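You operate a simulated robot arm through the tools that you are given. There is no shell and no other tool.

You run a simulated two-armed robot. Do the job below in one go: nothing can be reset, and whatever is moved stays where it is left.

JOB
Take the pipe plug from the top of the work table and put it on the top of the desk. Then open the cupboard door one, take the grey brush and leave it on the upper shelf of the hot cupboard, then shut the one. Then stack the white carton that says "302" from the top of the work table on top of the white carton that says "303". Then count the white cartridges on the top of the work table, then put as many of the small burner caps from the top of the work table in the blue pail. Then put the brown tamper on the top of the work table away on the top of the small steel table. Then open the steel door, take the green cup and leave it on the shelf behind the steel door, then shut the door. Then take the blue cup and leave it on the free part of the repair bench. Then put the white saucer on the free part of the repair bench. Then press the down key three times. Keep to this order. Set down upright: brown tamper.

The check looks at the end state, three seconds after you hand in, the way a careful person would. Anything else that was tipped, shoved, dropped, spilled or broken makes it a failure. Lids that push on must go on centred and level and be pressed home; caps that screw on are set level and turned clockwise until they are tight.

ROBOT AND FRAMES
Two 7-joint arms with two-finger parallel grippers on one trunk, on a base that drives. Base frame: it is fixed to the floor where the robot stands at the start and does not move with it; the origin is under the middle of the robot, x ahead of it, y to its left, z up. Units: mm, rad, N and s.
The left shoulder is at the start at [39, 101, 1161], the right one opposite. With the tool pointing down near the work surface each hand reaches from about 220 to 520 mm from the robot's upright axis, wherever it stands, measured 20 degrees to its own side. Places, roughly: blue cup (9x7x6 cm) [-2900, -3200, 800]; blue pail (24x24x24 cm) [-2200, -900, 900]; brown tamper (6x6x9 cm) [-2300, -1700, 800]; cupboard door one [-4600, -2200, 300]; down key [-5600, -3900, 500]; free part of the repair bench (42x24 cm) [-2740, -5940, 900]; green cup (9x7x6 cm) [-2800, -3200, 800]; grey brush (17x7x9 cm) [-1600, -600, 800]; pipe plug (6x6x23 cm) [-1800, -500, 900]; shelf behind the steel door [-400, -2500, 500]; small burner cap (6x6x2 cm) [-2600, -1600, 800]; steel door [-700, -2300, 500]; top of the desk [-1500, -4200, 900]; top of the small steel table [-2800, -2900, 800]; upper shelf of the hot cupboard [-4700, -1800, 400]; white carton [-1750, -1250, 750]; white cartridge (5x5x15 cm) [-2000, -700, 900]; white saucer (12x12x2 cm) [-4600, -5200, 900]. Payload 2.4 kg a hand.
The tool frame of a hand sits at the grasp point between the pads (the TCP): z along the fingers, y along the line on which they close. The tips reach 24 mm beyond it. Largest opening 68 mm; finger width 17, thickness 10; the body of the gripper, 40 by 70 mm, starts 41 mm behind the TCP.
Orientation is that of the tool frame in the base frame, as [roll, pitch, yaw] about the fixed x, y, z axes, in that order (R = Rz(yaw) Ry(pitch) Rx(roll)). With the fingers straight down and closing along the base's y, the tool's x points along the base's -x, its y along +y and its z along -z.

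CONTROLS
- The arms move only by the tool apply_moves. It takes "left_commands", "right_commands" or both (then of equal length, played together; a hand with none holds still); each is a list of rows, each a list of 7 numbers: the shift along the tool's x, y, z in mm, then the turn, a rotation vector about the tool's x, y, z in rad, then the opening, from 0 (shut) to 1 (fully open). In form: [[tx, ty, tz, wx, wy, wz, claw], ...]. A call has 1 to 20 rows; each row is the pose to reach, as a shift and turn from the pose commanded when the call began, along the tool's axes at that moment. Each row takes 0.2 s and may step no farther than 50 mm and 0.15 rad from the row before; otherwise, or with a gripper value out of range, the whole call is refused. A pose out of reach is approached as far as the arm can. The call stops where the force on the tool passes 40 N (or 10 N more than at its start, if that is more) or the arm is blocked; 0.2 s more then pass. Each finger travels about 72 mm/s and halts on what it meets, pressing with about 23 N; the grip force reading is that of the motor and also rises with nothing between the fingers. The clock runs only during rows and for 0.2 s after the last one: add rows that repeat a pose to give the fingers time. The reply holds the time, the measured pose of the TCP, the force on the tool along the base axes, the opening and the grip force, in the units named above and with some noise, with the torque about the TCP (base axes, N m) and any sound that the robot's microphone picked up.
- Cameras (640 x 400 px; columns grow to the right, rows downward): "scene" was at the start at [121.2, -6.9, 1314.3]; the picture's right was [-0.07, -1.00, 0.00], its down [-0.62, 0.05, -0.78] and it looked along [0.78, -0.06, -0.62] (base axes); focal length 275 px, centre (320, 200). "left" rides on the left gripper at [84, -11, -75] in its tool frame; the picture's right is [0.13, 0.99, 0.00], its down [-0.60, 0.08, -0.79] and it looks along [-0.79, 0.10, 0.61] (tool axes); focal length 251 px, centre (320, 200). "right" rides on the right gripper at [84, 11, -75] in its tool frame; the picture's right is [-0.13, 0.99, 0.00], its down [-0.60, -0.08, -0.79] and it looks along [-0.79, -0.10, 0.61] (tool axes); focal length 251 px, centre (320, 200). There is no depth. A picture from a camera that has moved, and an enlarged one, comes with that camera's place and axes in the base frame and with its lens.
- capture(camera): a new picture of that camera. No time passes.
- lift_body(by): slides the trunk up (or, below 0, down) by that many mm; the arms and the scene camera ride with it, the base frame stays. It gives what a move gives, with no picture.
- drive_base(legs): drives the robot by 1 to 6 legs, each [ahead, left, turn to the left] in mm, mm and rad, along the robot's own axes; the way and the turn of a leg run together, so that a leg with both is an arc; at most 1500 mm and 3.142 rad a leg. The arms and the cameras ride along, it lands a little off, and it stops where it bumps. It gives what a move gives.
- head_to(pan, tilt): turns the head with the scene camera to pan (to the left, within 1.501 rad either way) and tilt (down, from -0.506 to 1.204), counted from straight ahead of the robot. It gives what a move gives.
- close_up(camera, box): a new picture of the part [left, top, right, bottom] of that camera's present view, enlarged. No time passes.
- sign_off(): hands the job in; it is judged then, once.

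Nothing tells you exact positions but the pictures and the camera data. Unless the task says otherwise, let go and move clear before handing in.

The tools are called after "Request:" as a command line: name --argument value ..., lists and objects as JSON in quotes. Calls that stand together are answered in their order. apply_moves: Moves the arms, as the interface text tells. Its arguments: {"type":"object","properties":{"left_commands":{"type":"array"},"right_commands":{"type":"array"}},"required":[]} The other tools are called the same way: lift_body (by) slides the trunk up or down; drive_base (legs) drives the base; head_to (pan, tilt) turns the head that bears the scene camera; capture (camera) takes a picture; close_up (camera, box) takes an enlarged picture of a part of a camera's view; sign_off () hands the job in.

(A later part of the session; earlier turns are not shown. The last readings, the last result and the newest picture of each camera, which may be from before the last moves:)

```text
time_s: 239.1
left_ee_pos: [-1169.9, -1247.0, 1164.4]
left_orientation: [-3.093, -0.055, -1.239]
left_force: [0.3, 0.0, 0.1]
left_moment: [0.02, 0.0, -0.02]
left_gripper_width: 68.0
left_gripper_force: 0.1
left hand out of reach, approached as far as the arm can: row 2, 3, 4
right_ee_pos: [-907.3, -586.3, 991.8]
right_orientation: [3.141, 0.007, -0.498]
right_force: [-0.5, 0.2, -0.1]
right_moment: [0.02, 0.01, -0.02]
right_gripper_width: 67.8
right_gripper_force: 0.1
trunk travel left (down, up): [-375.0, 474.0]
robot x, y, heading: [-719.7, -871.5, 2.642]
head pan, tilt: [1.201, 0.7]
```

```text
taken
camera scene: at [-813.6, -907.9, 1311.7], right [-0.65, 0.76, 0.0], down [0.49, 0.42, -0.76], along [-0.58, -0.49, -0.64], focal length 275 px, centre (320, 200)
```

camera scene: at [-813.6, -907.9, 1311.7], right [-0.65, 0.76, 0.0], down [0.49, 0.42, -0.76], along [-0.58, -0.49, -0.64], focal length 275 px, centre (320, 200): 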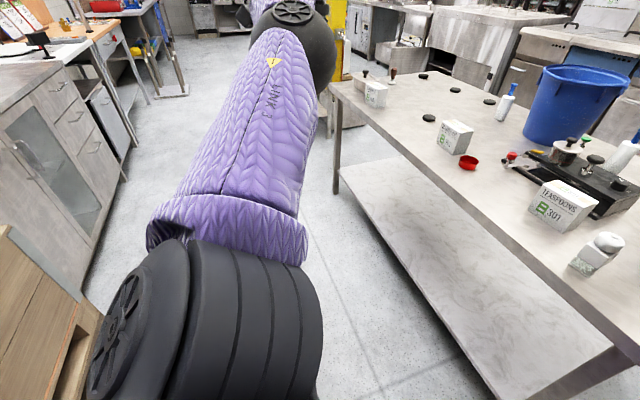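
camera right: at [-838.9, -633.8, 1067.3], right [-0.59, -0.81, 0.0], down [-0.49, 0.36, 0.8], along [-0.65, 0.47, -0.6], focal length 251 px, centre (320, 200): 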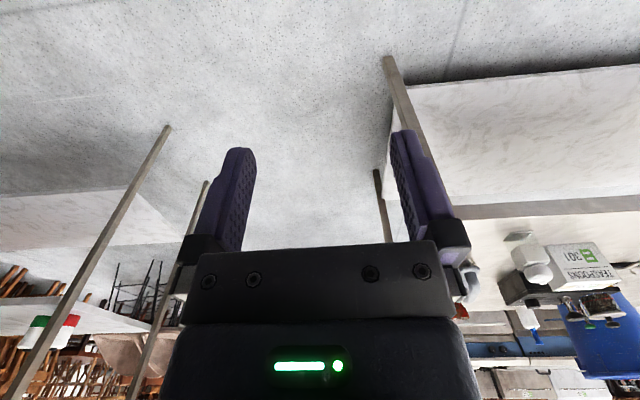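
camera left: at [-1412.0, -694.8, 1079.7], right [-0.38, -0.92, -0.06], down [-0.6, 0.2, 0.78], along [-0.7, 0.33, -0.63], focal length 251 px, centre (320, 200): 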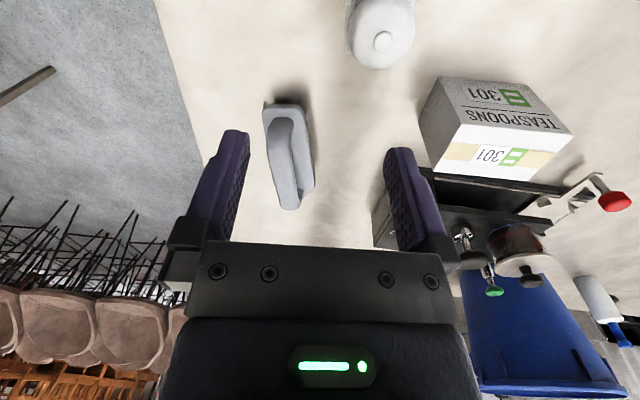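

I now pull the hand straight toward the shoulder.

Request:
apply_moves --left_commands '[[-11, -28, 0, 0, 0, 0, 1], [-21, -56, 0, 0, 0, 0, 1], [-32, -84, 0, 0, 0, 0, 1], [-43, -112, 0, 0, 0, 0, 1], [-54, -140, 0, 0, 0, 0, 1], [-65, -168, 0, 0, 0, 0, 1], [-65, -168, 0, 0, 0, 0, 1]]'

Request:
capture --camera "scene"

```text
time_s: 240.7
left_ee_pos: [-1144.5, -1086.4, 1144.9]
left_orientation: [-2.979, 0.09, -0.91]
left_force: [-4.4, 6.0, -6.9]
left_moment: [0.13, 0.17, 0.09]
left_gripper_width: 68.0
left_gripper_force: 0.0
left hand out of reach, approached as far as the arm can: row 1, 2, 3, 4, 5, 6, 7
right_ee_pos: [-907.8, -586.3, 992.8]
right_orientation: [3.14, 0.007, -0.502]
right_force: [0.1, -0.4, -0.7]
right_moment: [0.05, -0.03, 0.02]
right_gripper_width: 68.2
right_gripper_force: 0.1
trunk travel left (down, up): [-375.0, 474.0]
robot x, y, heading: [-719.7, -865.6, 2.643]
head pan, tilt: [1.201, 0.7]
stopped in row 7 (left hand): the force on the tool passed its limit at 67 N (the readings are from after the stop); the commanded pose is now the measured one
```

```text
taken
camera scene: at [-813.9, -908.4, 1311.6], right [-0.65, 0.76, 0.0], down [0.49, 0.42, -0.76], along [-0.58, -0.49, -0.64], focal length 275 px, centre (320, 200)
```

scene: 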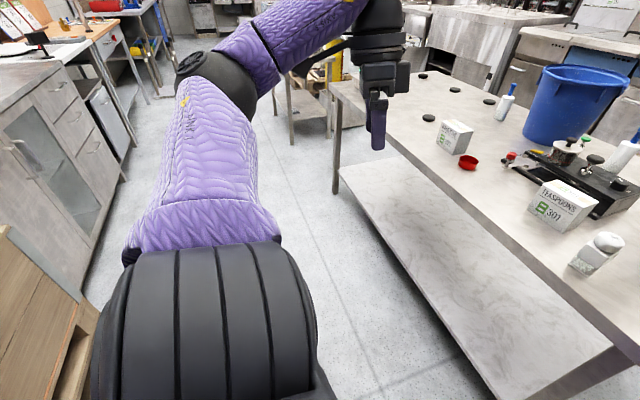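

The elbow has swung out to the side. I bring the hand to a neutral pose in front, straightening it.

Request:
apply_moves --left_commands '[[-34, -17, 22, -0.03, 0.009, -0.069, 1], [-69, -33, 44, -0.06, 0.018, -0.139, 1], [-103, -50, 66, -0.09, 0.027, -0.208, 1], [-138, -67, 88, -0.12, 0.037, -0.277, 1], [-172, -84, 110, -0.149, 0.046, -0.347, 1], [-206.8, -100.5, 132, -0.179, 0.055, -0.416, 1], [-206.8, -100.5, 132, -0.179, 0.055, -0.416, 1]]'

Request:
head_to --pan 0.5 --tilt 0.7

Request:
capture --camera "scene"

```text
time_s: 242.3
left_ee_pos: [-1257.5, -835.8, 1059.5]
left_orientation: [-3.141, -0.005, -0.503]
left_force: [0.9, 0.6, 0.3]
left_moment: [-0.04, -0.03, -0.02]
left_gripper_width: 68.0
left_gripper_force: 0.0
left hand out of reach, approached as far as the arm can: row 2, 3, 4, 5, 6, 7
right_ee_pos: [-905.7, -584.5, 991.7]
right_orientation: [3.139, 0.003, -0.499]
right_force: [-0.3, 0.1, 1.0]
right_moment: [0.04, -0.01, -0.02]
right_gripper_width: 67.6
right_gripper_force: 0.1
trunk travel left (down, up): [-375.0, 474.0]
robot x, y, heading: [-719.5, -864.2, 2.641]
head pan, tilt: [1.201, 0.7]
```

```text
time_s: 243.4
left_ee_pos: [-1258.0, -835.8, 1060.6]
left_orientation: [3.141, -0.004, -0.5]
left_force: [-0.2, 0.5, -0.5]
left_moment: [0.0, -0.02, 0.0]
left_gripper_width: 68.0
left_gripper_force: 0.0
right_ee_pos: [-906.8, -584.7, 992.2]
right_orientation: [3.138, 0.006, -0.499]
right_force: [0.2, -0.7, -0.1]
right_moment: [0.02, 0.01, -0.02]
right_gripper_width: 68.2
right_gripper_force: 0.0
trunk travel left (down, up): [-375.0, 474.0]
robot x, y, heading: [-720.9, -867.2, 2.641]
head pan, tilt: [0.499, 0.7]
```

```text
taken
camera scene: at [-834.4, -851.9, 1311.6], right [0.0, 1.0, 0.0], down [0.64, 0.0, -0.76], along [-0.76, 0.0, -0.64], focal length 275 px, centre (320, 200)
```

scene: 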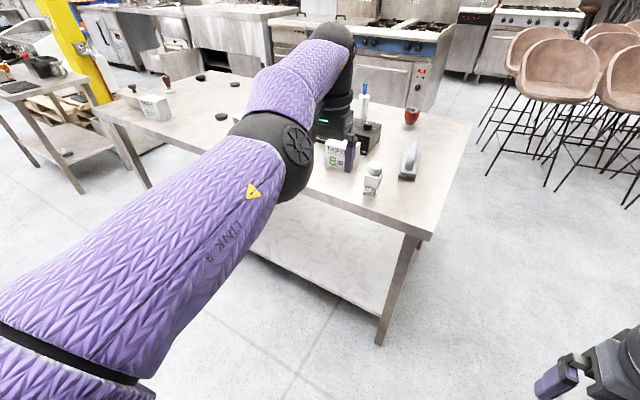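

It stretched again on the way. I return to the pose where the elbow folded to the side, and will go in more gently from there.

Request:
apply_moves --left_commands '[[27, 32, -10, 0, 0, 0.074, 1], [55, 64, -21, 0, 0, 0.148, 1], [82, 96, -31, 0, 0, 0.222, 1], [110, 127, -42, 0, 0, 0.296, 1], [137, 159, -52, 0, 0, 0.37, 1], [164, 191, -62, 0, 0, 0.444, 1], [192, 223, -73, 0, 0, 0.518, 1], [219, 255, -83, 0, 0, 0.592, 1], [247, 287, -94, 0, 0, 0.666, 1], [274, 318, -104, 0, 0, 0.74, 1], [274, 318, -104, 0, 0, 0.74, 1]]'

Request:
head_to --pan 1.0 --tilt 0.6

Request:
capture --camera "scene"

```text
time_s: 245.8
left_ee_pos: [-1174.0, -1248.9, 1165.6]
left_orientation: [-3.138, 0.001, -1.243]
left_force: [-0.1, 0.2, -0.3]
left_moment: [0.01, 0.02, 0.0]
left_gripper_width: 68.1
left_gripper_force: 0.1
left hand out of reach, approached as far as the arm can: row 1, 2, 3, 4, 5, 6, 7, 8, 9
right_ee_pos: [-907.5, -585.0, 992.1]
right_orientation: [3.137, 0.007, -0.497]
right_force: [0.0, -0.1, -0.4]
right_moment: [0.0, -0.02, 0.0]
right_gripper_width: 68.0
right_gripper_force: 0.1
trunk travel left (down, up): [-375.0, 474.0]
robot x, y, heading: [-716.1, -869.5, 2.639]
head pan, tilt: [0.499, 0.7]
```

```text
time_s: 246.7
left_ee_pos: [-1173.5, -1247.9, 1166.1]
left_orientation: [-3.138, 0.0, -1.243]
left_force: [0.6, -0.2, -0.2]
left_moment: [-0.03, 0.01, 0.01]
left_gripper_width: 68.0
left_gripper_force: 0.0
right_ee_pos: [-906.4, -584.9, 991.7]
right_orientation: [3.138, 0.005, -0.497]
right_force: [0.3, -0.9, 0.2]
right_moment: [0.01, -0.02, 0.0]
right_gripper_width: 67.8
right_gripper_force: 0.1
trunk travel left (down, up): [-375.0, 474.0]
robot x, y, heading: [-718.0, -869.4, 2.643]
head pan, tilt: [1.0, 0.6]
```

```text
taken
camera scene: at [-827.0, -894.4, 1320.2], right [-0.48, 0.88, 0.0], down [0.5, 0.27, -0.82], along [-0.72, -0.4, -0.57], focal length 275 px, centre (320, 200)
```

scene: 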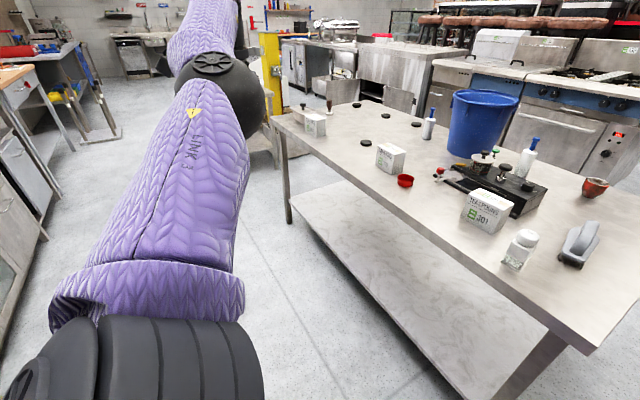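

I repeat the pull that folded the elbow sideways.

Request:
apply_moves --left_commands '[[-11, -28, 0, 0, 0, 0, 1], [-21, -56, 0, 0, 0, 0, 1], [-32, -84, 0, 0, 0, 0, 1], [-43, -112, 0, 0, 0, 0, 1], [-54, -140, 0, 0, 0, 0, 1], [-65, -168, 0, 0, 0, 0, 1], [-65, -168, 0, 0, 0, 0, 1]]'

Request:
capture --camera "scene"

```text
time_s: 248.5
left_ee_pos: [-1151.7, -1098.1, 1145.3]
left_orientation: [-2.976, 0.156, -0.858]
left_force: [-2.9, 2.7, -4.1]
left_moment: [0.13, 0.11, -0.02]
left_gripper_width: 68.2
left_gripper_force: 0.0
left hand out of reach, approached as far as the arm can: row 1, 2, 3, 4, 5, 6, 7
right_ee_pos: [-906.0, -584.6, 991.7]
right_orientation: [3.141, 0.007, -0.501]
right_force: [0.4, -0.3, 0.4]
right_moment: [0.03, 0.02, 0.01]
right_gripper_width: 67.7
right_gripper_force: 0.1
trunk travel left (down, up): [-375.0, 474.0]
robot x, y, heading: [-716.7, -869.8, 2.642]
head pan, tilt: [1.0, 0.6]
stopped in row 7 (left hand): the arm was blocked; the commanded pose is now the measured one
```

```text
taken
camera scene: at [-826.5, -895.7, 1320.3], right [-0.48, 0.88, 0.0], down [0.5, 0.27, -0.82], along [-0.72, -0.4, -0.57], focal length 275 px, centre (320, 200)
```

scene: 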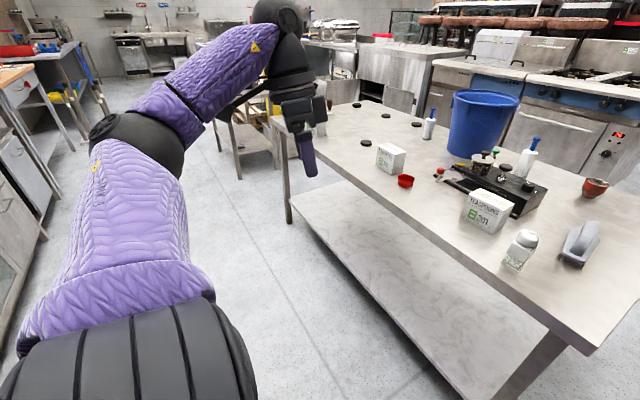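

The elbow is out to the side again. I move the hand inward and down in small steps from here, keeping its turn.

Request:
apply_moves --left_commands '[[-19, -22, 24, -0.03, 0.03, 0, 1], [-38, -44, 48, -0.065, 0.06, 0, 1], [-57, -66, 72, -0.1, 0.09, 0, 1], [-76, -88, 97, -0.13, 0.12, 0, 1], [-95, -110, 121, -0.164, 0.154, 0, 1], [-95, -110, 121, -0.164, 0.154, 0, 1]]'

Request:
capture --camera "scene"

```text
time_s: 249.9
left_ee_pos: [-1204.3, -946.6, 1071.2]
left_orientation: [-3.141, -0.001, -0.873]
left_force: [0.3, 0.0, 1.1]
left_moment: [-0.01, 0.01, 0.0]
left_gripper_width: 67.9
left_gripper_force: 0.1
left hand out of reach, approached as far as the arm can: row 2, 3, 4, 5, 6
right_ee_pos: [-907.3, -584.1, 992.1]
right_orientation: [3.138, 0.006, -0.502]
right_force: [0.2, 0.2, -0.2]
right_moment: [0.01, -0.04, -0.02]
right_gripper_width: 67.8
right_gripper_force: 0.0
trunk travel left (down, up): [-375.0, 474.0]
robot x, y, heading: [-719.0, -867.8, 2.642]
head pan, tilt: [1.0, 0.6]
```

```text
taken
camera scene: at [-827.2, -894.5, 1320.3], right [-0.48, 0.88, 0.0], down [0.5, 0.27, -0.82], along [-0.72, -0.4, -0.57], focal length 275 px, centre (320, 200)
```

scene: 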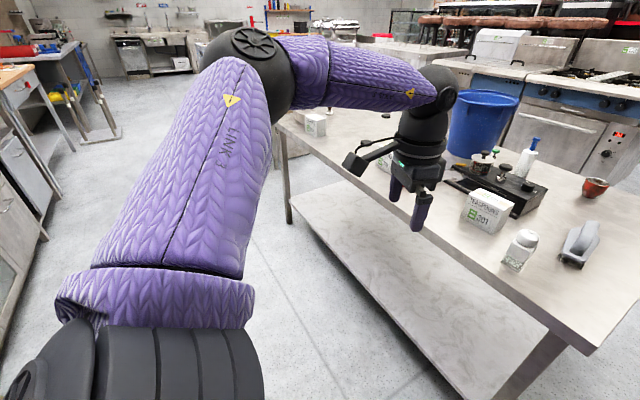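

The elbow is still high. I lower the hand well below the shoulder, which should drop the elbow too.

Request:
apply_moves --left_commands '[[0, 0, 45, 0, 0, 0, 1], [0, 0, 90, 0, 0, 0, 1], [0, 0, 135, 0, 0, 0, 1], [0, 0, 180, 0, 0, 0, 1], [0, 0, 225, 0, 0, 0, 1], [0, 0, 270, 0, 0, 0, 1], [0, 0, 315, 0, 0, 0, 1], [0, 0, 360, 0, 0, 0, 1], [0, 0, 400, 0, 0, 0, 1]]'

Request:
capture --camera "scene"

```text
time_s: 251.9
left_ee_pos: [-1191.0, -948.5, 713.0]
left_orientation: [3.141, 0.0, -0.873]
left_force: [0.3, 0.4, 0.2]
left_moment: [0.0, 0.01, -0.01]
left_gripper_width: 68.0
left_gripper_force: 0.0
left hand out of reach, approached as far as the arm can: row 1, 2, 3, 4, 8, 9
right_ee_pos: [-906.1, -583.5, 991.2]
right_orientation: [3.138, 0.004, -0.5]
right_force: [0.7, 0.5, 0.2]
right_moment: [0.03, 0.04, 0.03]
right_gripper_width: 68.0
right_gripper_force: 0.0
trunk travel left (down, up): [-375.0, 474.0]
robot x, y, heading: [-719.9, -870.1, 2.641]
head pan, tilt: [1.0, 0.6]
```

```text
taken
camera scene: at [-827.1, -894.1, 1320.3], right [-0.48, 0.88, 0.0], down [0.5, 0.27, -0.83], along [-0.72, -0.4, -0.56], focal length 275 px, centre (320, 200)
```

scene: 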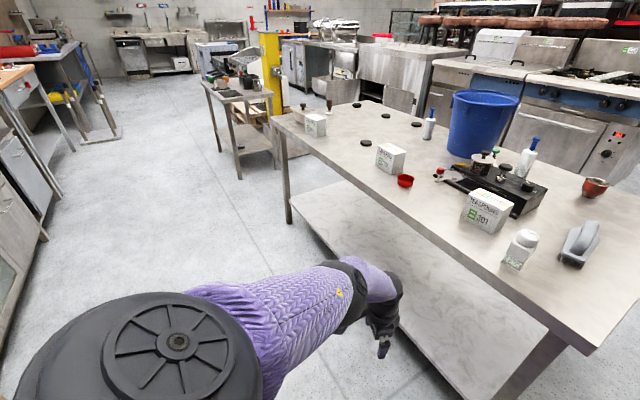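

Now the shoulder has rotated back. I move the hand in to the right at this lower height.

Request:
apply_moves --left_commands '[[0, 0, -40, 0, 0, 0, 1], [-1, -30, -60, 0, 0, -0.09, 1], [-2, -60, -60, 0, 0, -0.18, 1], [-3, -90, -60, 0, 0, -0.27, 1], [-3, -117, -60, 0, 0, -0.373, 1], [-3, -117, -60, 0, 0, -0.373, 1]]'

Request:
capture --camera "scene"

```text
time_s: 253.3
left_ee_pos: [-1176.3, -857.0, 722.0]
left_orientation: [-3.133, 0.0, -0.505]
left_force: [0.6, -1.0, 0.6]
left_moment: [-0.05, 0.01, 0.0]
left_gripper_width: 68.0
left_gripper_force: 0.0
left hand out of reach, approached as far as the arm can: row 2, 3, 4, 5, 6
right_ee_pos: [-905.9, -583.7, 992.3]
right_orientation: [3.138, 0.006, -0.502]
right_force: [-0.2, -0.9, -0.5]
right_moment: [-0.05, 0.0, -0.01]
right_gripper_width: 67.9
right_gripper_force: 0.1
trunk travel left (down, up): [-375.0, 474.0]
robot x, y, heading: [-719.5, -866.8, 2.637]
head pan, tilt: [1.0, 0.6]
```

```text
taken
camera scene: at [-827.0, -894.1, 1320.3], right [-0.48, 0.88, 0.0], down [0.5, 0.27, -0.83], along [-0.72, -0.4, -0.56], focal length 275 px, centre (320, 200)
```

scene: 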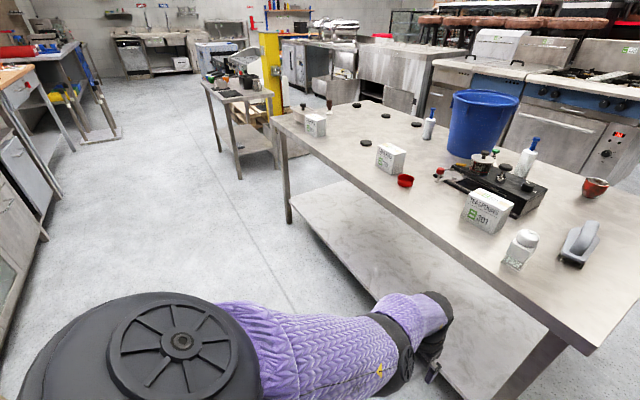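

Turning the hand left seems to be what is limited. I try coming in with the hand turned well to the right.

Request:
apply_moves --left_commands '[[0, 0, -30, 0, 0, 0.15, 1], [0, 0, -60, 0, 0, 0.3, 1], [0, 0, -60, 0, 0, 0.45, 1], [0, 0, -60, 0, 0, 0.6, 1], [0, 0, -60, 0, 0, 0.75, 1], [0, 0, -60, 0, 0, 0.9, 1], [20, 0, -60, 0, 0, 1.05, 1], [40, 0, -60, 0, 0, 1.2, 1], [60, 0, -60, 0, 0, 1.2, 1], [80, 0, -60, 0, 0, 1.2, 1], [80, 0, -60, 0, 0, 1.2, 1]]'

Request:
capture --camera "scene"

```text
time_s: 255.7
left_ee_pos: [-1188.8, -866.6, 733.1]
left_orientation: [-3.141, -0.002, -1.699]
left_force: [0.6, -0.2, -0.5]
left_moment: [-0.01, 0.0, -0.01]
left_gripper_width: 68.4
left_gripper_force: 0.1
left hand out of reach, approached as far as the arm can: row 1, 2, 3, 4, 5, 6, 7, 8, 9, 10, 11
right_ee_pos: [-908.0, -584.9, 991.4]
right_orientation: [3.136, 0.005, -0.5]
right_force: [-0.3, 0.2, 0.0]
right_moment: [0.03, -0.01, -0.01]
right_gripper_width: 68.0
right_gripper_force: 0.0
trunk travel left (down, up): [-375.0, 474.0]
robot x, y, heading: [-716.7, -867.8, 2.639]
head pan, tilt: [1.0, 0.6]
```

```text
taken
camera scene: at [-827.1, -894.4, 1320.3], right [-0.48, 0.88, 0.0], down [0.5, 0.27, -0.82], along [-0.72, -0.4, -0.57], focal length 275 px, centre (320, 200)
```

scene: 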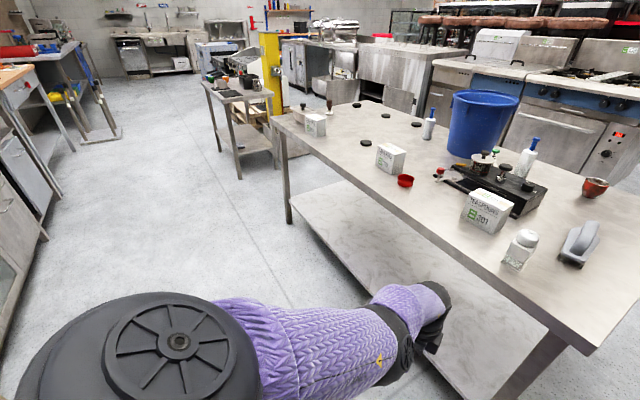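

I return to the outstretched pose to the left from which the elbow did fold.

Request:
apply_moves --left_commands '[[29, -5, -33, 0, 0, -0.035, 1], [58, -10, -67, 0, 0, -0.07, 1], [87, -15, -100, 0, 0, -0.105, 1], [116, -20, -133, 0, 0, -0.14, 1], [145, -25, -167, 0, 0, -0.175, 1], [174, -30, -200, 0, 0, -0.21, 1], [203, -35, -233, 0, 0, -0.245, 1], [231, -39, -266, 0, 0, -0.28, 1], [260, -44, -300, 0, 0, -0.316, 1], [289, -49, -333, 0, 0, -0.35, 1], [318, -54, -366, 0, 0, -0.386, 1], [347, -59, -400, 0, 0, -0.42, 1], [376, -64, -433, 0, 0, -0.457, 1], [376, -64, -433, 0, 0, -0.457, 1]]'

Request:
capture --camera "scene"

```text
time_s: 258.7
left_ee_pos: [-1171.3, -1251.0, 1166.5]
left_orientation: [3.141, 0.001, -1.239]
left_force: [1.2, -0.5, -0.8]
left_moment: [0.0, -0.02, 0.04]
left_gripper_width: 68.0
left_gripper_force: 0.1
left hand out of reach, approached as far as the arm can: row 1, 2, 3, 4, 5, 6, 7, 8, 9, 10, 11, 12
right_ee_pos: [-907.5, -585.4, 991.4]
right_orientation: [3.138, 0.006, -0.501]
right_force: [0.1, -0.1, -0.2]
right_moment: [0.02, -0.01, 0.01]
right_gripper_width: 67.9
right_gripper_force: 0.2
trunk travel left (down, up): [-375.0, 474.0]
robot x, y, heading: [-717.3, -870.3, 2.647]
head pan, tilt: [1.0, 0.6]
```

```text
taken
camera scene: at [-827.1, -894.6, 1320.2], right [-0.48, 0.88, 0.0], down [0.5, 0.27, -0.82], along [-0.72, -0.4, -0.57], focal length 275 px, centre (320, 200)
```

scene: 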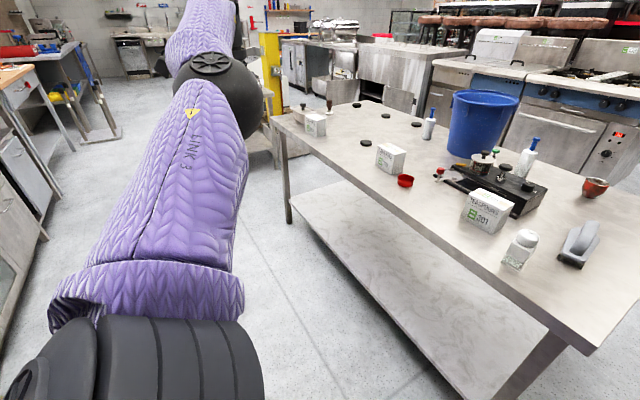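

I let the hand point forward instead of down while drawing it in, which relieves the wrist.

Request:
apply_moves --left_commands '[[-36, -9, 13, 0, -0.15, 0, 1], [-72, -19, 26, 0, -0.3, 0, 1], [-108, -28, 40, 0, -0.45, 0, 1], [-144, -37, 53, 0, -0.6, 0, 1], [-181, -47, 66, 0, -0.75, 0, 1], [-217, -56, 80, 0, -0.9, 0, 1], [-253, -66, 93, 0, -1.05, 0, 1], [-289, -75, 106, 0, -1.2, 0, 1], [-289, -75, 106, 0, -1.2, 0, 1]]'

Request:
capture --camera "scene"

```text
time_s: 260.7
left_ee_pos: [-1300.8, -1033.6, 1075.3]
left_orientation: [3.138, 1.201, -1.245]
left_force: [0.4, -0.5, -1.6]
left_moment: [-0.02, 0.01, 0.02]
left_gripper_width: 67.8
left_gripper_force: 0.1
left hand out of reach, approached as far as the arm can: row 1, 2, 3, 4, 5, 6, 7, 8, 9
right_ee_pos: [-908.4, -584.9, 992.1]
right_orientation: [3.138, 0.004, -0.498]
right_force: [-0.3, 0.1, 0.0]
right_moment: [-0.01, 0.0, -0.01]
right_gripper_width: 68.3
right_gripper_force: 0.0
trunk travel left (down, up): [-375.0, 474.0]
robot x, y, heading: [-718.5, -869.3, 2.642]
head pan, tilt: [1.0, 0.6]
```

```text
taken
camera scene: at [-827.6, -894.5, 1320.2], right [-0.48, 0.88, 0.0], down [0.5, 0.27, -0.82], along [-0.72, -0.4, -0.57], focal length 275 px, centre (320, 200)
```

scene: 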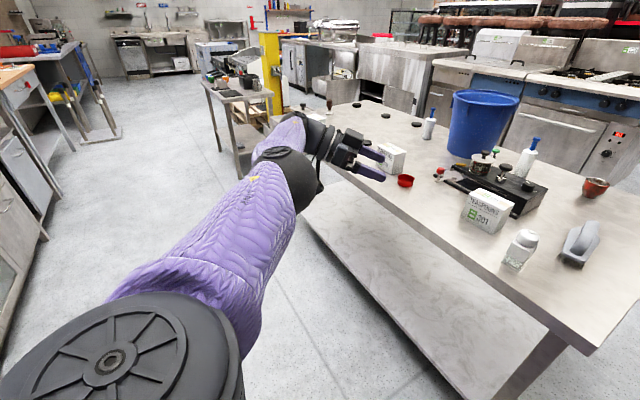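

The arm stays stretched. I let it hang straight down at the robot's side, a compact and neutral posture.

Request:
apply_moves --left_commands '[[35, -25, 3, 0, 0.08, 0, 1], [70, -51, 5, 0, 0.16, 0, 1], [105, -76, 8, 0, 0.24, 0, 1], [141, -101, 10, 0, 0.32, 0, 1], [176, -127, 13, 0, 0.4, 0, 1], [211, -152, 15, 0, 0.48, 0, 1], [246, -177, 18, 0, 0.56, 0, 1], [281, -203, 20, 0, 0.64, 0, 1], [316, -228, 23, 0, 0.72, 0, 1], [351, -253, 25, 0, 0.8, 0, 1], [386, -279, 28, 0, 0.88, 0, 1], [422, -304, 30, 0, 0.96, 0, 1], [457, -329, 33, 0, 1.04, 0, 1], [492, -355, 35, 0, 1.12, 0, 1], [527, -380, 38, 0, 1.2, 0, 1], [527, -380, 38, 0, 1.2, 0, 1]]'

Request:
head_to --pan 1.2 --tilt 1.0

Request:
capture --camera "scene"

```text
time_s: 264.1
left_ee_pos: [-907.5, -1056.8, 544.7]
left_orientation: [3.14, -0.002, -1.241]
left_force: [0.0, -0.5, 0.0]
left_moment: [0.03, 0.02, 0.03]
left_gripper_width: 68.1
left_gripper_force: 0.0
left hand out of reach, approached as far as the arm can: row 1, 2, 3, 4, 5, 6, 7, 8, 9, 10, 11, 12, 13, 14, 15, 16
right_ee_pos: [-906.5, -585.3, 992.0]
right_orientation: [3.138, 0.007, -0.5]
right_force: [1.4, 0.0, -0.1]
right_moment: [-0.02, -0.01, 0.01]
right_gripper_width: 68.2
right_gripper_force: 0.2
trunk travel left (down, up): [-375.0, 474.0]
robot x, y, heading: [-718.3, -867.0, 2.647]
head pan, tilt: [1.0, 0.6]
```

```text
time_s: 265.0
left_ee_pos: [-908.7, -1057.1, 545.0]
left_orientation: [3.141, 0.001, -1.242]
left_force: [-0.5, 0.4, 0.6]
left_moment: [-0.01, -0.04, 0.04]
left_gripper_width: 68.1
left_gripper_force: 0.1
right_ee_pos: [-907.6, -584.4, 992.4]
right_orientation: [3.138, 0.007, -0.501]
right_force: [-0.2, -0.5, 0.5]
right_moment: [0.0, -0.05, 0.0]
right_gripper_width: 67.8
right_gripper_force: 0.0
trunk travel left (down, up): [-375.0, 474.0]
robot x, y, heading: [-719.7, -865.6, 2.645]
head pan, tilt: [1.201, 1.0]
```

```text
taken
camera scene: at [-802.7, -897.0, 1288.3], right [-0.64, 0.76, 0.0], down [0.64, 0.54, -0.54], along [-0.41, -0.35, -0.84], focal length 275 px, centre (320, 200)
```

scene: 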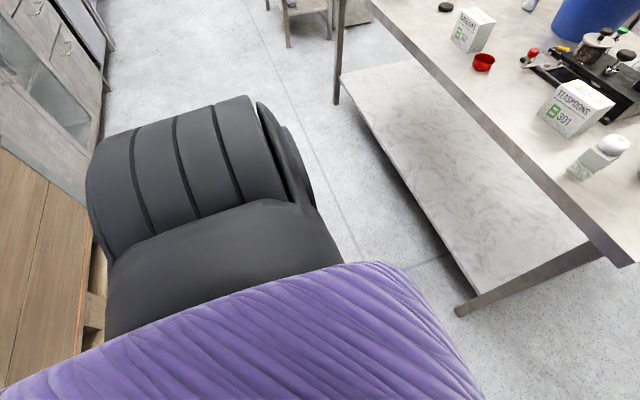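

Hanging straight. I roll the hand toward its normal turn and try raising it forward.

Request:
apply_moves --left_commands '[[0, 0, 0, 0, 0, -0.15, 1], [0, 0, 0, 0, 0, -0.3, 1], [0, 0, 0, 0, 0, -0.45, 1], [0, 0, 0, 0, 0, -0.6, 1], [0, 0, 0, 0, 0, -0.75, 1], [0, 0, 0, 0, 0, -0.9, 1], [0, 0, 0, 0, 0, -1.05, 1], [0, 0, 0, 0, 0, -1.2, 1], [0, 0, 0, 0, 0, -1.35, 1], [0, 0, 0, 0, 0, -1.5, 1]]'

Request:
apply_moves --left_commands '[[0, 0, -40, 0, 0, 0, 1], [0, 0, -80, 0, 0, 0, 1], [0, 0, -120, 0, 0, 0, 1], [0, 0, -160, 0, 0, 0, 1], [0, 0, -200, 0, 0, 0, 1], [0, 0, -200, 0, 0, 0, 1]]'

Request:
capture --camera "scene"

```text
time_s: 267.2
left_ee_pos: [-907.2, -1053.9, 541.7]
left_orientation: [3.14, 0.003, 0.259]
left_force: [0.2, -0.4, 0.3]
left_moment: [0.0, 0.01, -0.02]
left_gripper_width: 67.9
left_gripper_force: 0.1
right_ee_pos: [-906.5, -584.1, 992.0]
right_orientation: [3.137, 0.009, -0.501]
right_force: [0.0, 0.3, 0.2]
right_moment: [0.0, 0.0, -0.03]
right_gripper_width: 68.2
right_gripper_force: 0.1
trunk travel left (down, up): [-375.0, 474.0]
robot x, y, heading: [-720.3, -870.7, 2.637]
head pan, tilt: [1.201, 1.0]
```

```text
time_s: 268.6
left_ee_pos: [-908.6, -1051.2, 740.2]
left_orientation: [3.141, 0.004, 0.257]
left_force: [-0.1, 0.4, -0.8]
left_moment: [-0.01, -0.01, 0.02]
left_gripper_width: 67.9
left_gripper_force: 0.0
right_ee_pos: [-906.5, -584.9, 992.5]
right_orientation: [3.138, 0.005, -0.501]
right_force: [-0.4, -0.2, 0.1]
right_moment: [0.0, -0.01, 0.04]
right_gripper_width: 68.2
right_gripper_force: 0.2
trunk travel left (down, up): [-375.0, 474.0]
robot x, y, heading: [-721.6, -869.3, 2.642]
head pan, tilt: [1.201, 1.0]
```

```text
taken
camera scene: at [-802.7, -897.0, 1288.2], right [-0.65, 0.76, 0.0], down [0.64, 0.54, -0.54], along [-0.41, -0.35, -0.84], focal length 275 px, centre (320, 200)
```

scene: 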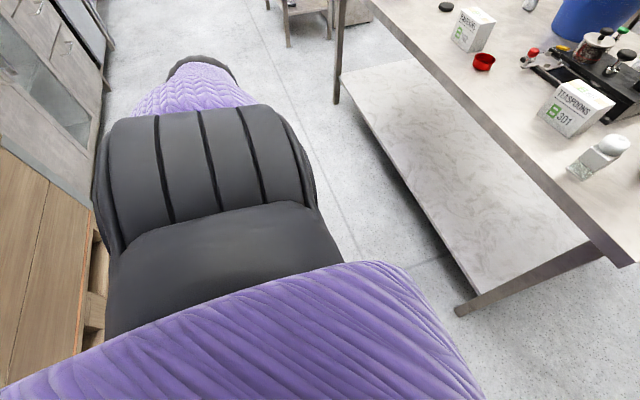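

The elbow now bends normally. I bring the hand up and forward in steps, turning it back gradually.

Request:
apply_moves --left_commands '[[-20, 0, -35, 0, 0, 0.05, 1], [-40, 0, -70, 0, 0, 0.1, 1], [-60, 0, -105, 0, 0, 0.15, 1], [-80, 0, -140, 0, 0, 0.2, 1], [-110, 0, -160, 0, 0, 0.25, 1], [-140, 0, -180, 0, 0, 0.3, 1], [-140, 0, -180, 0, 0, 0.3, 1]]'

Request:
head_to --pan 0.9 --tilt 0.7

Request:
capture --camera "scene"

```text
time_s: 270.2
left_ee_pos: [-1040.5, -1086.3, 924.4]
left_orientation: [-3.142, 0.004, -0.041]
left_force: [-0.5, 0.1, 0.4]
left_moment: [-0.01, 0.01, 0.01]
left_gripper_width: 68.0
left_gripper_force: 0.1
right_ee_pos: [-906.5, -585.6, 992.3]
right_orientation: [3.137, 0.004, -0.5]
right_force: [0.5, -0.4, 0.9]
right_moment: [0.02, 0.02, 0.02]
right_gripper_width: 68.0
right_gripper_force: 0.1
trunk travel left (down, up): [-375.0, 474.0]
robot x, y, heading: [-718.3, -868.8, 2.642]
head pan, tilt: [1.201, 1.0]
```

```text
time_s: 271.0
left_ee_pos: [-1038.2, -1086.9, 922.5]
left_orientation: [3.138, 0.002, -0.039]
left_force: [-0.3, -0.2, -0.8]
left_moment: [-0.02, 0.02, 0.02]
left_gripper_width: 67.9
left_gripper_force: 0.0
right_ee_pos: [-906.0, -584.2, 991.8]
right_orientation: [3.139, 0.008, -0.501]
right_force: [-0.2, 0.1, 0.0]
right_moment: [0.03, -0.01, 0.01]
right_gripper_width: 67.9
right_gripper_force: 0.1
trunk travel left (down, up): [-375.0, 474.0]
robot x, y, heading: [-718.7, -870.9, 2.64]
head pan, tilt: [0.901, 0.7]
```

```text
taken
camera scene: at [-827.7, -885.3, 1311.6], right [-0.39, 0.92, 0.0], down [0.59, 0.25, -0.76], along [-0.7, -0.3, -0.64], focal length 275 px, centre (320, 200)
```

scene: 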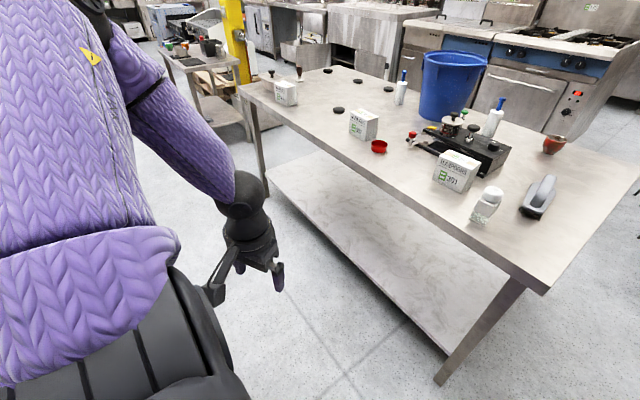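

It works without complaint. I bring the hand in front of the robot and turn it back to normal.

Request:
apply_moves --left_commands '[[-14, -36, 3, 0, 0, 0.065, 1], [-28, -72, 6, 0, 0, 0.13, 1], [-42, -108, 9, 0, 0, 0.2, 1], [-56, -145, 12, 0, 0, 0.26, 1], [-70, -181, 15, 0, 0, 0.33, 1], [-84, -217, 18, 0, 0, 0.39, 1], [-98, -253, 20, 0, 0, 0.46, 1], [-98, -253, 20, 0, 0, 0.46, 1]]'

Request:
capture --camera "scene"

```text
time_s: 272.8
left_ee_pos: [-1125.7, -835.8, 905.1]
left_orientation: [3.139, 0.002, -0.501]
left_force: [0.0, 1.6, 0.1]
left_moment: [0.04, -0.03, 0.01]
left_gripper_width: 68.1
left_gripper_force: 0.0
left hand out of reach, approached as far as the arm can: row 7, 8
right_ee_pos: [-907.9, -584.5, 991.1]
right_orientation: [3.138, 0.006, -0.498]
right_force: [0.1, -0.7, -0.5]
right_moment: [0.0, 0.01, 0.02]
right_gripper_width: 67.6
right_gripper_force: 0.1
trunk travel left (down, up): [-375.0, 474.0]
robot x, y, heading: [-721.0, -864.6, 2.643]
head pan, tilt: [0.901, 0.7]
```

```text
taken
camera scene: at [-827.9, -884.9, 1311.6], right [-0.39, 0.92, 0.0], down [0.59, 0.25, -0.76], along [-0.7, -0.3, -0.64], focal length 275 px, centre (320, 200)
```

scene: 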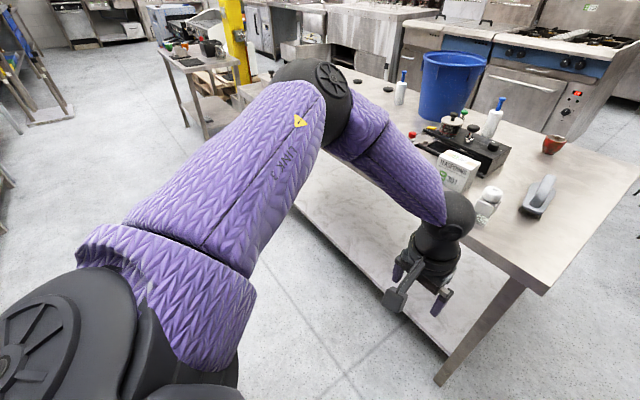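

The hand is in front at the right spot. I try the 45° slant here, clear of the table.

Request:
apply_moves --left_commands '[[0, 0, 0, 0, -0.13, 0, 1], [0, 0, 0, 0, -0.26, 0, 1], [0, 0, 0, 0, -0.39, 0, 1], [0, 0, 0, 0, -0.52, 0, 1], [0, 0, 0, 0, -0.65, 0, 1], [0, 0, 0, 0, -0.785, 0, 1], [0, 0, 0, 0, -0.785, 0, 1]]'

Request:
capture --camera "scene"

```text
time_s: 274.4
left_ee_pos: [-1127.5, -836.9, 904.6]
left_orientation: [-3.141, 0.787, -0.503]
left_force: [-0.6, 0.5, -0.3]
left_moment: [-0.02, 0.0, 0.04]
left_gripper_width: 68.2
left_gripper_force: 0.1
right_ee_pos: [-906.9, -584.1, 992.4]
right_orientation: [3.138, 0.006, -0.501]
right_force: [0.4, -0.6, -0.4]
right_moment: [-0.02, -0.01, 0.0]
right_gripper_width: 68.1
right_gripper_force: 0.2
trunk travel left (down, up): [-375.0, 474.0]
robot x, y, heading: [-718.1, -871.1, 2.645]
head pan, tilt: [0.901, 0.7]
```

```text
taken
camera scene: at [-827.8, -885.2, 1311.6], right [-0.39, 0.92, 0.0], down [0.59, 0.25, -0.76], along [-0.7, -0.3, -0.64], focal length 275 px, centre (320, 200)
```

scene: 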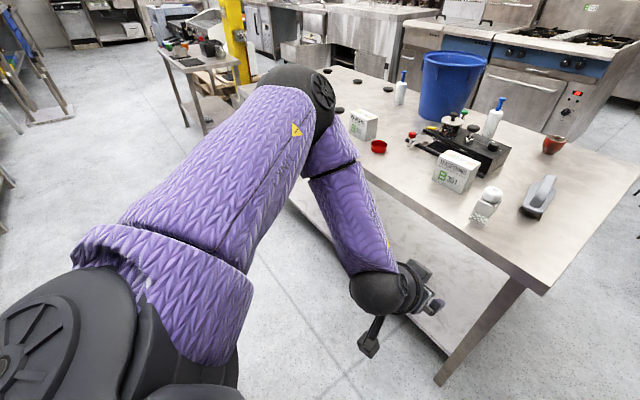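

The slant works. Now I drive up to the table with the hand lined up behind the brush.

Request:
drive_base --legs '[[347, -77, 0.11]]'

Request:
capture --camera "left"

Request:
head_to --pan 0.2 --tilt 0.9

Request:
capture --camera "scene"

```text
time_s: 276.7
left_ee_pos: [-1407.8, -664.9, 905.7]
left_orientation: [3.139, 0.785, -0.385]
left_force: [0.9, 0.1, 0.1]
left_moment: [0.01, -0.01, -0.01]
left_gripper_width: 68.2
left_gripper_force: 0.0
right_ee_pos: [-1217.5, -389.6, 992.2]
right_orientation: [3.138, 0.005, -0.383]
right_force: [-1.0, 0.3, -0.4]
right_moment: [0.01, -0.01, -0.02]
right_gripper_width: 68.1
right_gripper_force: 0.0
trunk travel left (down, up): [-375.0, 474.0]
robot x, y, heading: [-997.6, -653.4, 2.762]
head pan, tilt: [0.901, 0.7]
```

```text
taken
camera left: at [-1298.1, -696.7, 898.6], right [-0.29, -0.95, -0.09], down [0.1, -0.12, 0.99], along [-0.95, 0.27, 0.13], focal length 251 px, centre (320, 200)
```

left: 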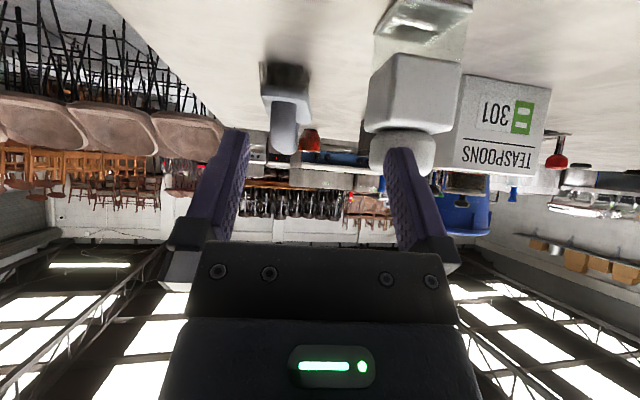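

```text
time_s: 277.7
left_ee_pos: [-1407.6, -665.5, 905.9]
left_orientation: [3.14, 0.785, -0.384]
left_force: [-0.4, 0.7, -0.1]
left_moment: [0.05, 0.0, -0.02]
left_gripper_width: 68.1
left_gripper_force: 0.0
right_ee_pos: [-1217.8, -389.6, 992.0]
right_orientation: [3.139, 0.005, -0.384]
right_force: [0.7, 0.0, -0.1]
right_moment: [0.02, 0.02, 0.01]
right_gripper_width: 68.1
right_gripper_force: 0.0
trunk travel left (down, up): [-375.0, 474.0]
robot x, y, heading: [-996.6, -649.4, 2.763]
head pan, tilt: [0.201, 0.901]
```

```text
taken
camera scene: at [-1105.1, -622.8, 1295.5], right [0.18, 0.98, 0.0], down [0.77, -0.14, -0.62], along [-0.61, 0.11, -0.78], focal length 275 px, centre (320, 200)
```

scene: 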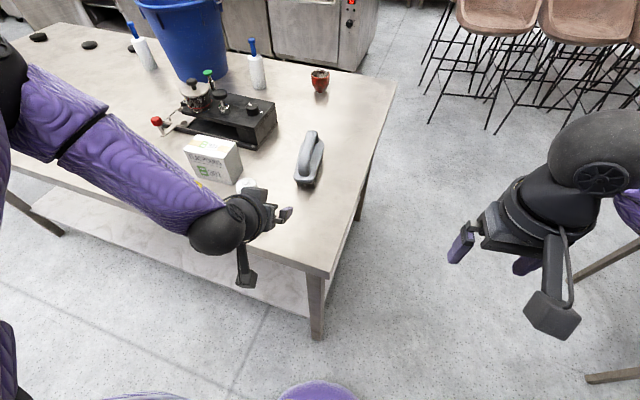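

The brush is seen end-on; its axis points about 155°. I move the hand up and forward to a point above and behind the handle, turning slightly.

Request:
apply_moves --left_commands '[[-33, -7, 18, 0.01, 0, 0.01, 1], [-66, -14, 36, 0.019, 0, 0.019, 1], [-100, -21, 54, 0.028, 0, 0.028, 1], [-132.7, -27.3, 71.9, 0.037, 0, 0.037, 1], [-132.7, -27.3, 71.9, 0.037, 0, 0.037, 1]]'

Request:
capture --camera "left"

Request:
close_up --camera "scene" --box '[220, 100, 380, 200]'

```text
time_s: 278.9
left_ee_pos: [-1518.8, -609.3, 962.9]
left_orientation: [3.14, 0.788, -0.438]
left_force: [0.2, -1.1, 0.5]
left_moment: [0.0, 0.0, 0.03]
left_gripper_width: 68.0
left_gripper_force: 0.1
left hand out of reach, approached as far as the arm can: row 3, 4, 5
right_ee_pos: [-1218.5, -388.8, 990.7]
right_orientation: [3.139, 0.003, -0.382]
right_force: [-0.7, -0.2, -0.5]
right_moment: [-0.01, 0.01, 0.0]
right_gripper_width: 68.0
right_gripper_force: 0.0
trunk travel left (down, up): [-375.0, 474.0]
robot x, y, heading: [-992.5, -646.7, 2.761]
head pan, tilt: [0.201, 0.901]
```

```text
taken
camera left: at [-1411.4, -645.2, 958.3], right [-0.34, -0.94, -0.09], down [0.09, -0.13, 0.99], along [-0.94, 0.32, 0.13], focal length 251 px, centre (320, 200)
```

left: 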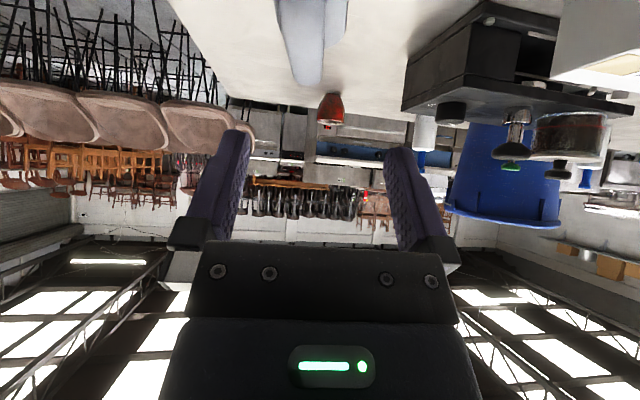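

```text
4.00 times, centred on (300, 150) of scene
camera zoom: at [-1105.1, -622.7, 1295.5], right [0.18, 0.98, 0.0], down [0.77, -0.14, -0.62], along [-0.61, 0.11, -0.78], focal length 1102 px, centre (400, 400)
```

zoom: 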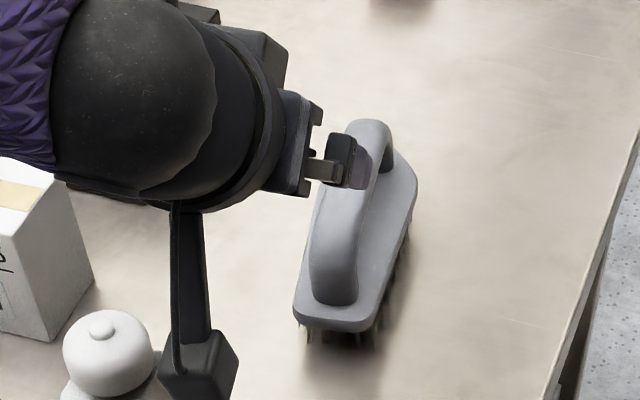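

Slightly short of the target but nearly lined up. I correct sideways and advance halfway along the finger direction.

Request:
apply_moves --left_commands '[[0, -15, 0, 0, 0, 0, 1], [-1, -15, 20, 0, 0, 0, 1], [-2, -15, 40, 0, 0, 0, 1], [-3, -15, 60, 0, 0, 0, 1]]'

Request:
capture --camera "left"

Request:
close_up --camera "scene" --box '[220, 100, 380, 200]'

```text
time_s: 279.9
left_ee_pos: [-1526.6, -612.7, 963.7]
left_orientation: [3.138, 0.786, -0.438]
left_force: [-0.5, -0.2, 0.4]
left_moment: [0.03, -0.01, 0.03]
left_gripper_width: 68.0
left_gripper_force: 0.0
left hand out of reach, approached as far as the arm can: row 1, 2, 3, 4
right_ee_pos: [-1218.1, -389.6, 992.2]
right_orientation: [3.138, 0.005, -0.384]
right_force: [0.0, 0.3, 0.0]
right_moment: [0.02, 0.02, 0.01]
right_gripper_width: 68.0
right_gripper_force: 0.0
trunk travel left (down, up): [-375.0, 474.0]
robot x, y, heading: [-1000.4, -649.5, 2.754]
head pan, tilt: [0.201, 0.901]
```

```text
taken
camera left: at [-1418.5, -650.1, 957.4], right [-0.34, -0.94, -0.09], down [0.09, -0.13, 0.99], along [-0.94, 0.32, 0.13], focal length 251 px, centre (320, 200)
```

left: 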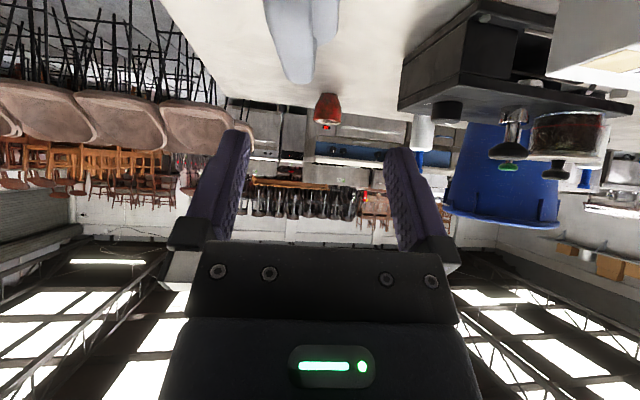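

```text
4.00 times, centred on (300, 150) of scene
camera zoom: at [-1105.1, -622.7, 1295.5], right [0.18, 0.98, 0.0], down [0.77, -0.14, -0.62], along [-0.61, 0.11, -0.78], focal length 1102 px, centre (400, 400)
```

zoom: 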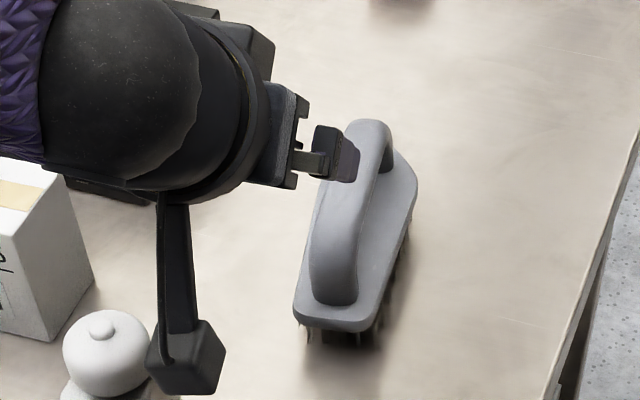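

The left arm's elbow posture still blocks it here. I withdraw the hand, back off, and re-seat the arm by hanging it down and rolling it further.

Request:
apply_moves --left_commands '[[25, 0, -30, 0, 0, 0, 1], [50, 0, -60, 0, 0, 0, 1], [75, 0, -85, 0, 0, 0, 1]]'

Request:
drive_base --legs '[[-420, 0, 0]]'

Request:
apply_moves --left_commands '[[0, 0, 0, 0, 0.13, 0, 1], [0, 0, 0, 0, 0.26, 0, 1], [0, 0, 0, 0, 0.39, 0, 1], [0, 0, 0, 0, 0.52, 0, 1], [0, 0, 0, 0, 0.65, 0, 1], [0, 0, 0, 0, 0.785, 0, 1]]'

```text
time_s: 280.7
left_ee_pos: [-1420.7, -661.5, 969.4]
left_orientation: [3.136, 0.787, -0.439]
left_force: [0.1, 0.1, 1.2]
left_moment: [0.02, 0.0, -0.01]
left_gripper_width: 67.9
left_gripper_force: 0.0
right_ee_pos: [-1217.2, -389.3, 992.2]
right_orientation: [3.138, 0.007, -0.385]
right_force: [-0.1, -1.0, 1.1]
right_moment: [-0.02, -0.03, 0.0]
right_gripper_width: 68.0
right_gripper_force: 0.1
trunk travel left (down, up): [-375.0, 474.0]
robot x, y, heading: [-998.5, -652.2, 2.763]
head pan, tilt: [0.201, 0.901]
```

```text
time_s: 283.3
left_ee_pos: [-1038.8, -814.2, 970.5]
left_orientation: [3.139, 0.784, -0.445]
left_force: [0.7, -0.1, -0.7]
left_moment: [-0.01, 0.02, 0.01]
left_gripper_width: 68.0
left_gripper_force: 0.1
right_ee_pos: [-834.2, -543.0, 991.7]
right_orientation: [3.138, 0.006, -0.388]
right_force: [-0.1, -1.0, 0.3]
right_moment: [0.0, -0.01, 0.0]
right_gripper_width: 68.0
right_gripper_force: 0.2
trunk travel left (down, up): [-375.0, 474.0]
robot x, y, heading: [-613.6, -803.6, 2.749]
head pan, tilt: [0.201, 0.901]
```

```text
time_s: 284.7
left_ee_pos: [-1037.6, -815.0, 969.2]
left_orientation: [3.138, -0.001, -0.443]
left_force: [0.1, -0.5, -0.4]
left_moment: [0.03, -0.02, 0.01]
left_gripper_width: 68.0
left_gripper_force: 0.1
right_ee_pos: [-834.8, -543.3, 992.0]
right_orientation: [3.138, 0.006, -0.391]
right_force: [0.4, 0.0, -0.2]
right_moment: [0.01, 0.0, 0.01]
right_gripper_width: 68.0
right_gripper_force: 0.2
trunk travel left (down, up): [-375.0, 474.0]
robot x, y, heading: [-615.1, -805.1, 2.754]
head pan, tilt: [0.201, 0.901]
```

Request:
head_to --pan 0.9 --tilt 0.7

Request:
capture --camera "scene"

Request:
head_to --pan -0.9 --tilt 0.7

Request:
capture --camera "scene"

```text
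time_s: 285.8
left_ee_pos: [-1036.7, -814.3, 969.1]
left_orientation: [3.14, 0.001, -0.442]
left_force: [-0.7, -0.3, -0.2]
left_moment: [0.01, 0.0, 0.01]
left_gripper_width: 67.8
left_gripper_force: 0.0
right_ee_pos: [-833.8, -543.3, 991.3]
right_orientation: [3.138, 0.005, -0.391]
right_force: [1.4, 0.0, 1.1]
right_moment: [0.01, 0.02, 0.01]
right_gripper_width: 67.9
right_gripper_force: 0.1
trunk travel left (down, up): [-375.0, 474.0]
robot x, y, heading: [-613.9, -806.7, 2.747]
head pan, tilt: [0.901, 0.7]
```

```text
taken
camera scene: at [-722.6, -833.0, 1311.6], right [-0.49, 0.87, 0.0], down [0.56, 0.32, -0.76], along [-0.67, -0.37, -0.64], focal length 275 px, centre (320, 200)
```

scene: 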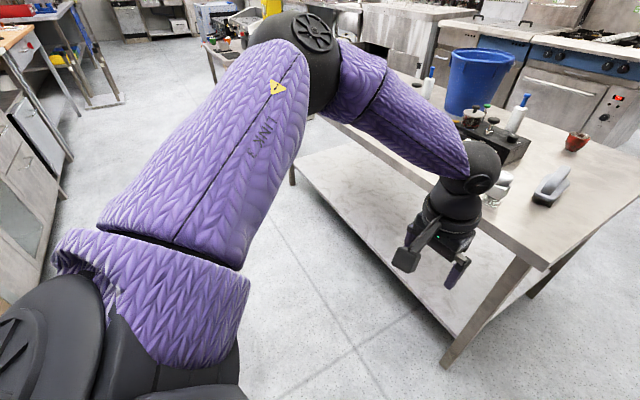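

```text
time_s: 287.6
left_ee_pos: [-1037.9, -813.3, 970.0]
left_orientation: [3.14, 0.002, -0.442]
left_force: [0.6, 0.3, 0.5]
left_moment: [0.0, 0.01, -0.02]
left_gripper_width: 68.2
left_gripper_force: 0.1
right_ee_pos: [-833.9, -543.0, 990.8]
right_orientation: [3.14, 0.006, -0.388]
right_force: [0.5, 0.3, 0.9]
right_moment: [0.0, 0.04, -0.01]
right_gripper_width: 68.0
right_gripper_force: 0.0
trunk travel left (down, up): [-375.0, 474.0]
robot x, y, heading: [-618.6, -804.3, 2.754]
head pan, tilt: [-0.901, 0.7]
```

```text
taken
camera scene: at [-672.1, -709.8, 1311.6], right [0.96, 0.28, 0.0], down [0.18, -0.62, -0.76], along [-0.21, 0.73, -0.64], focal length 275 px, centre (320, 200)
```

scene: 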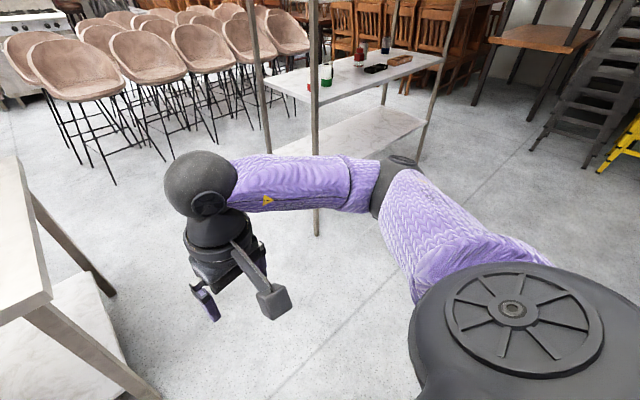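

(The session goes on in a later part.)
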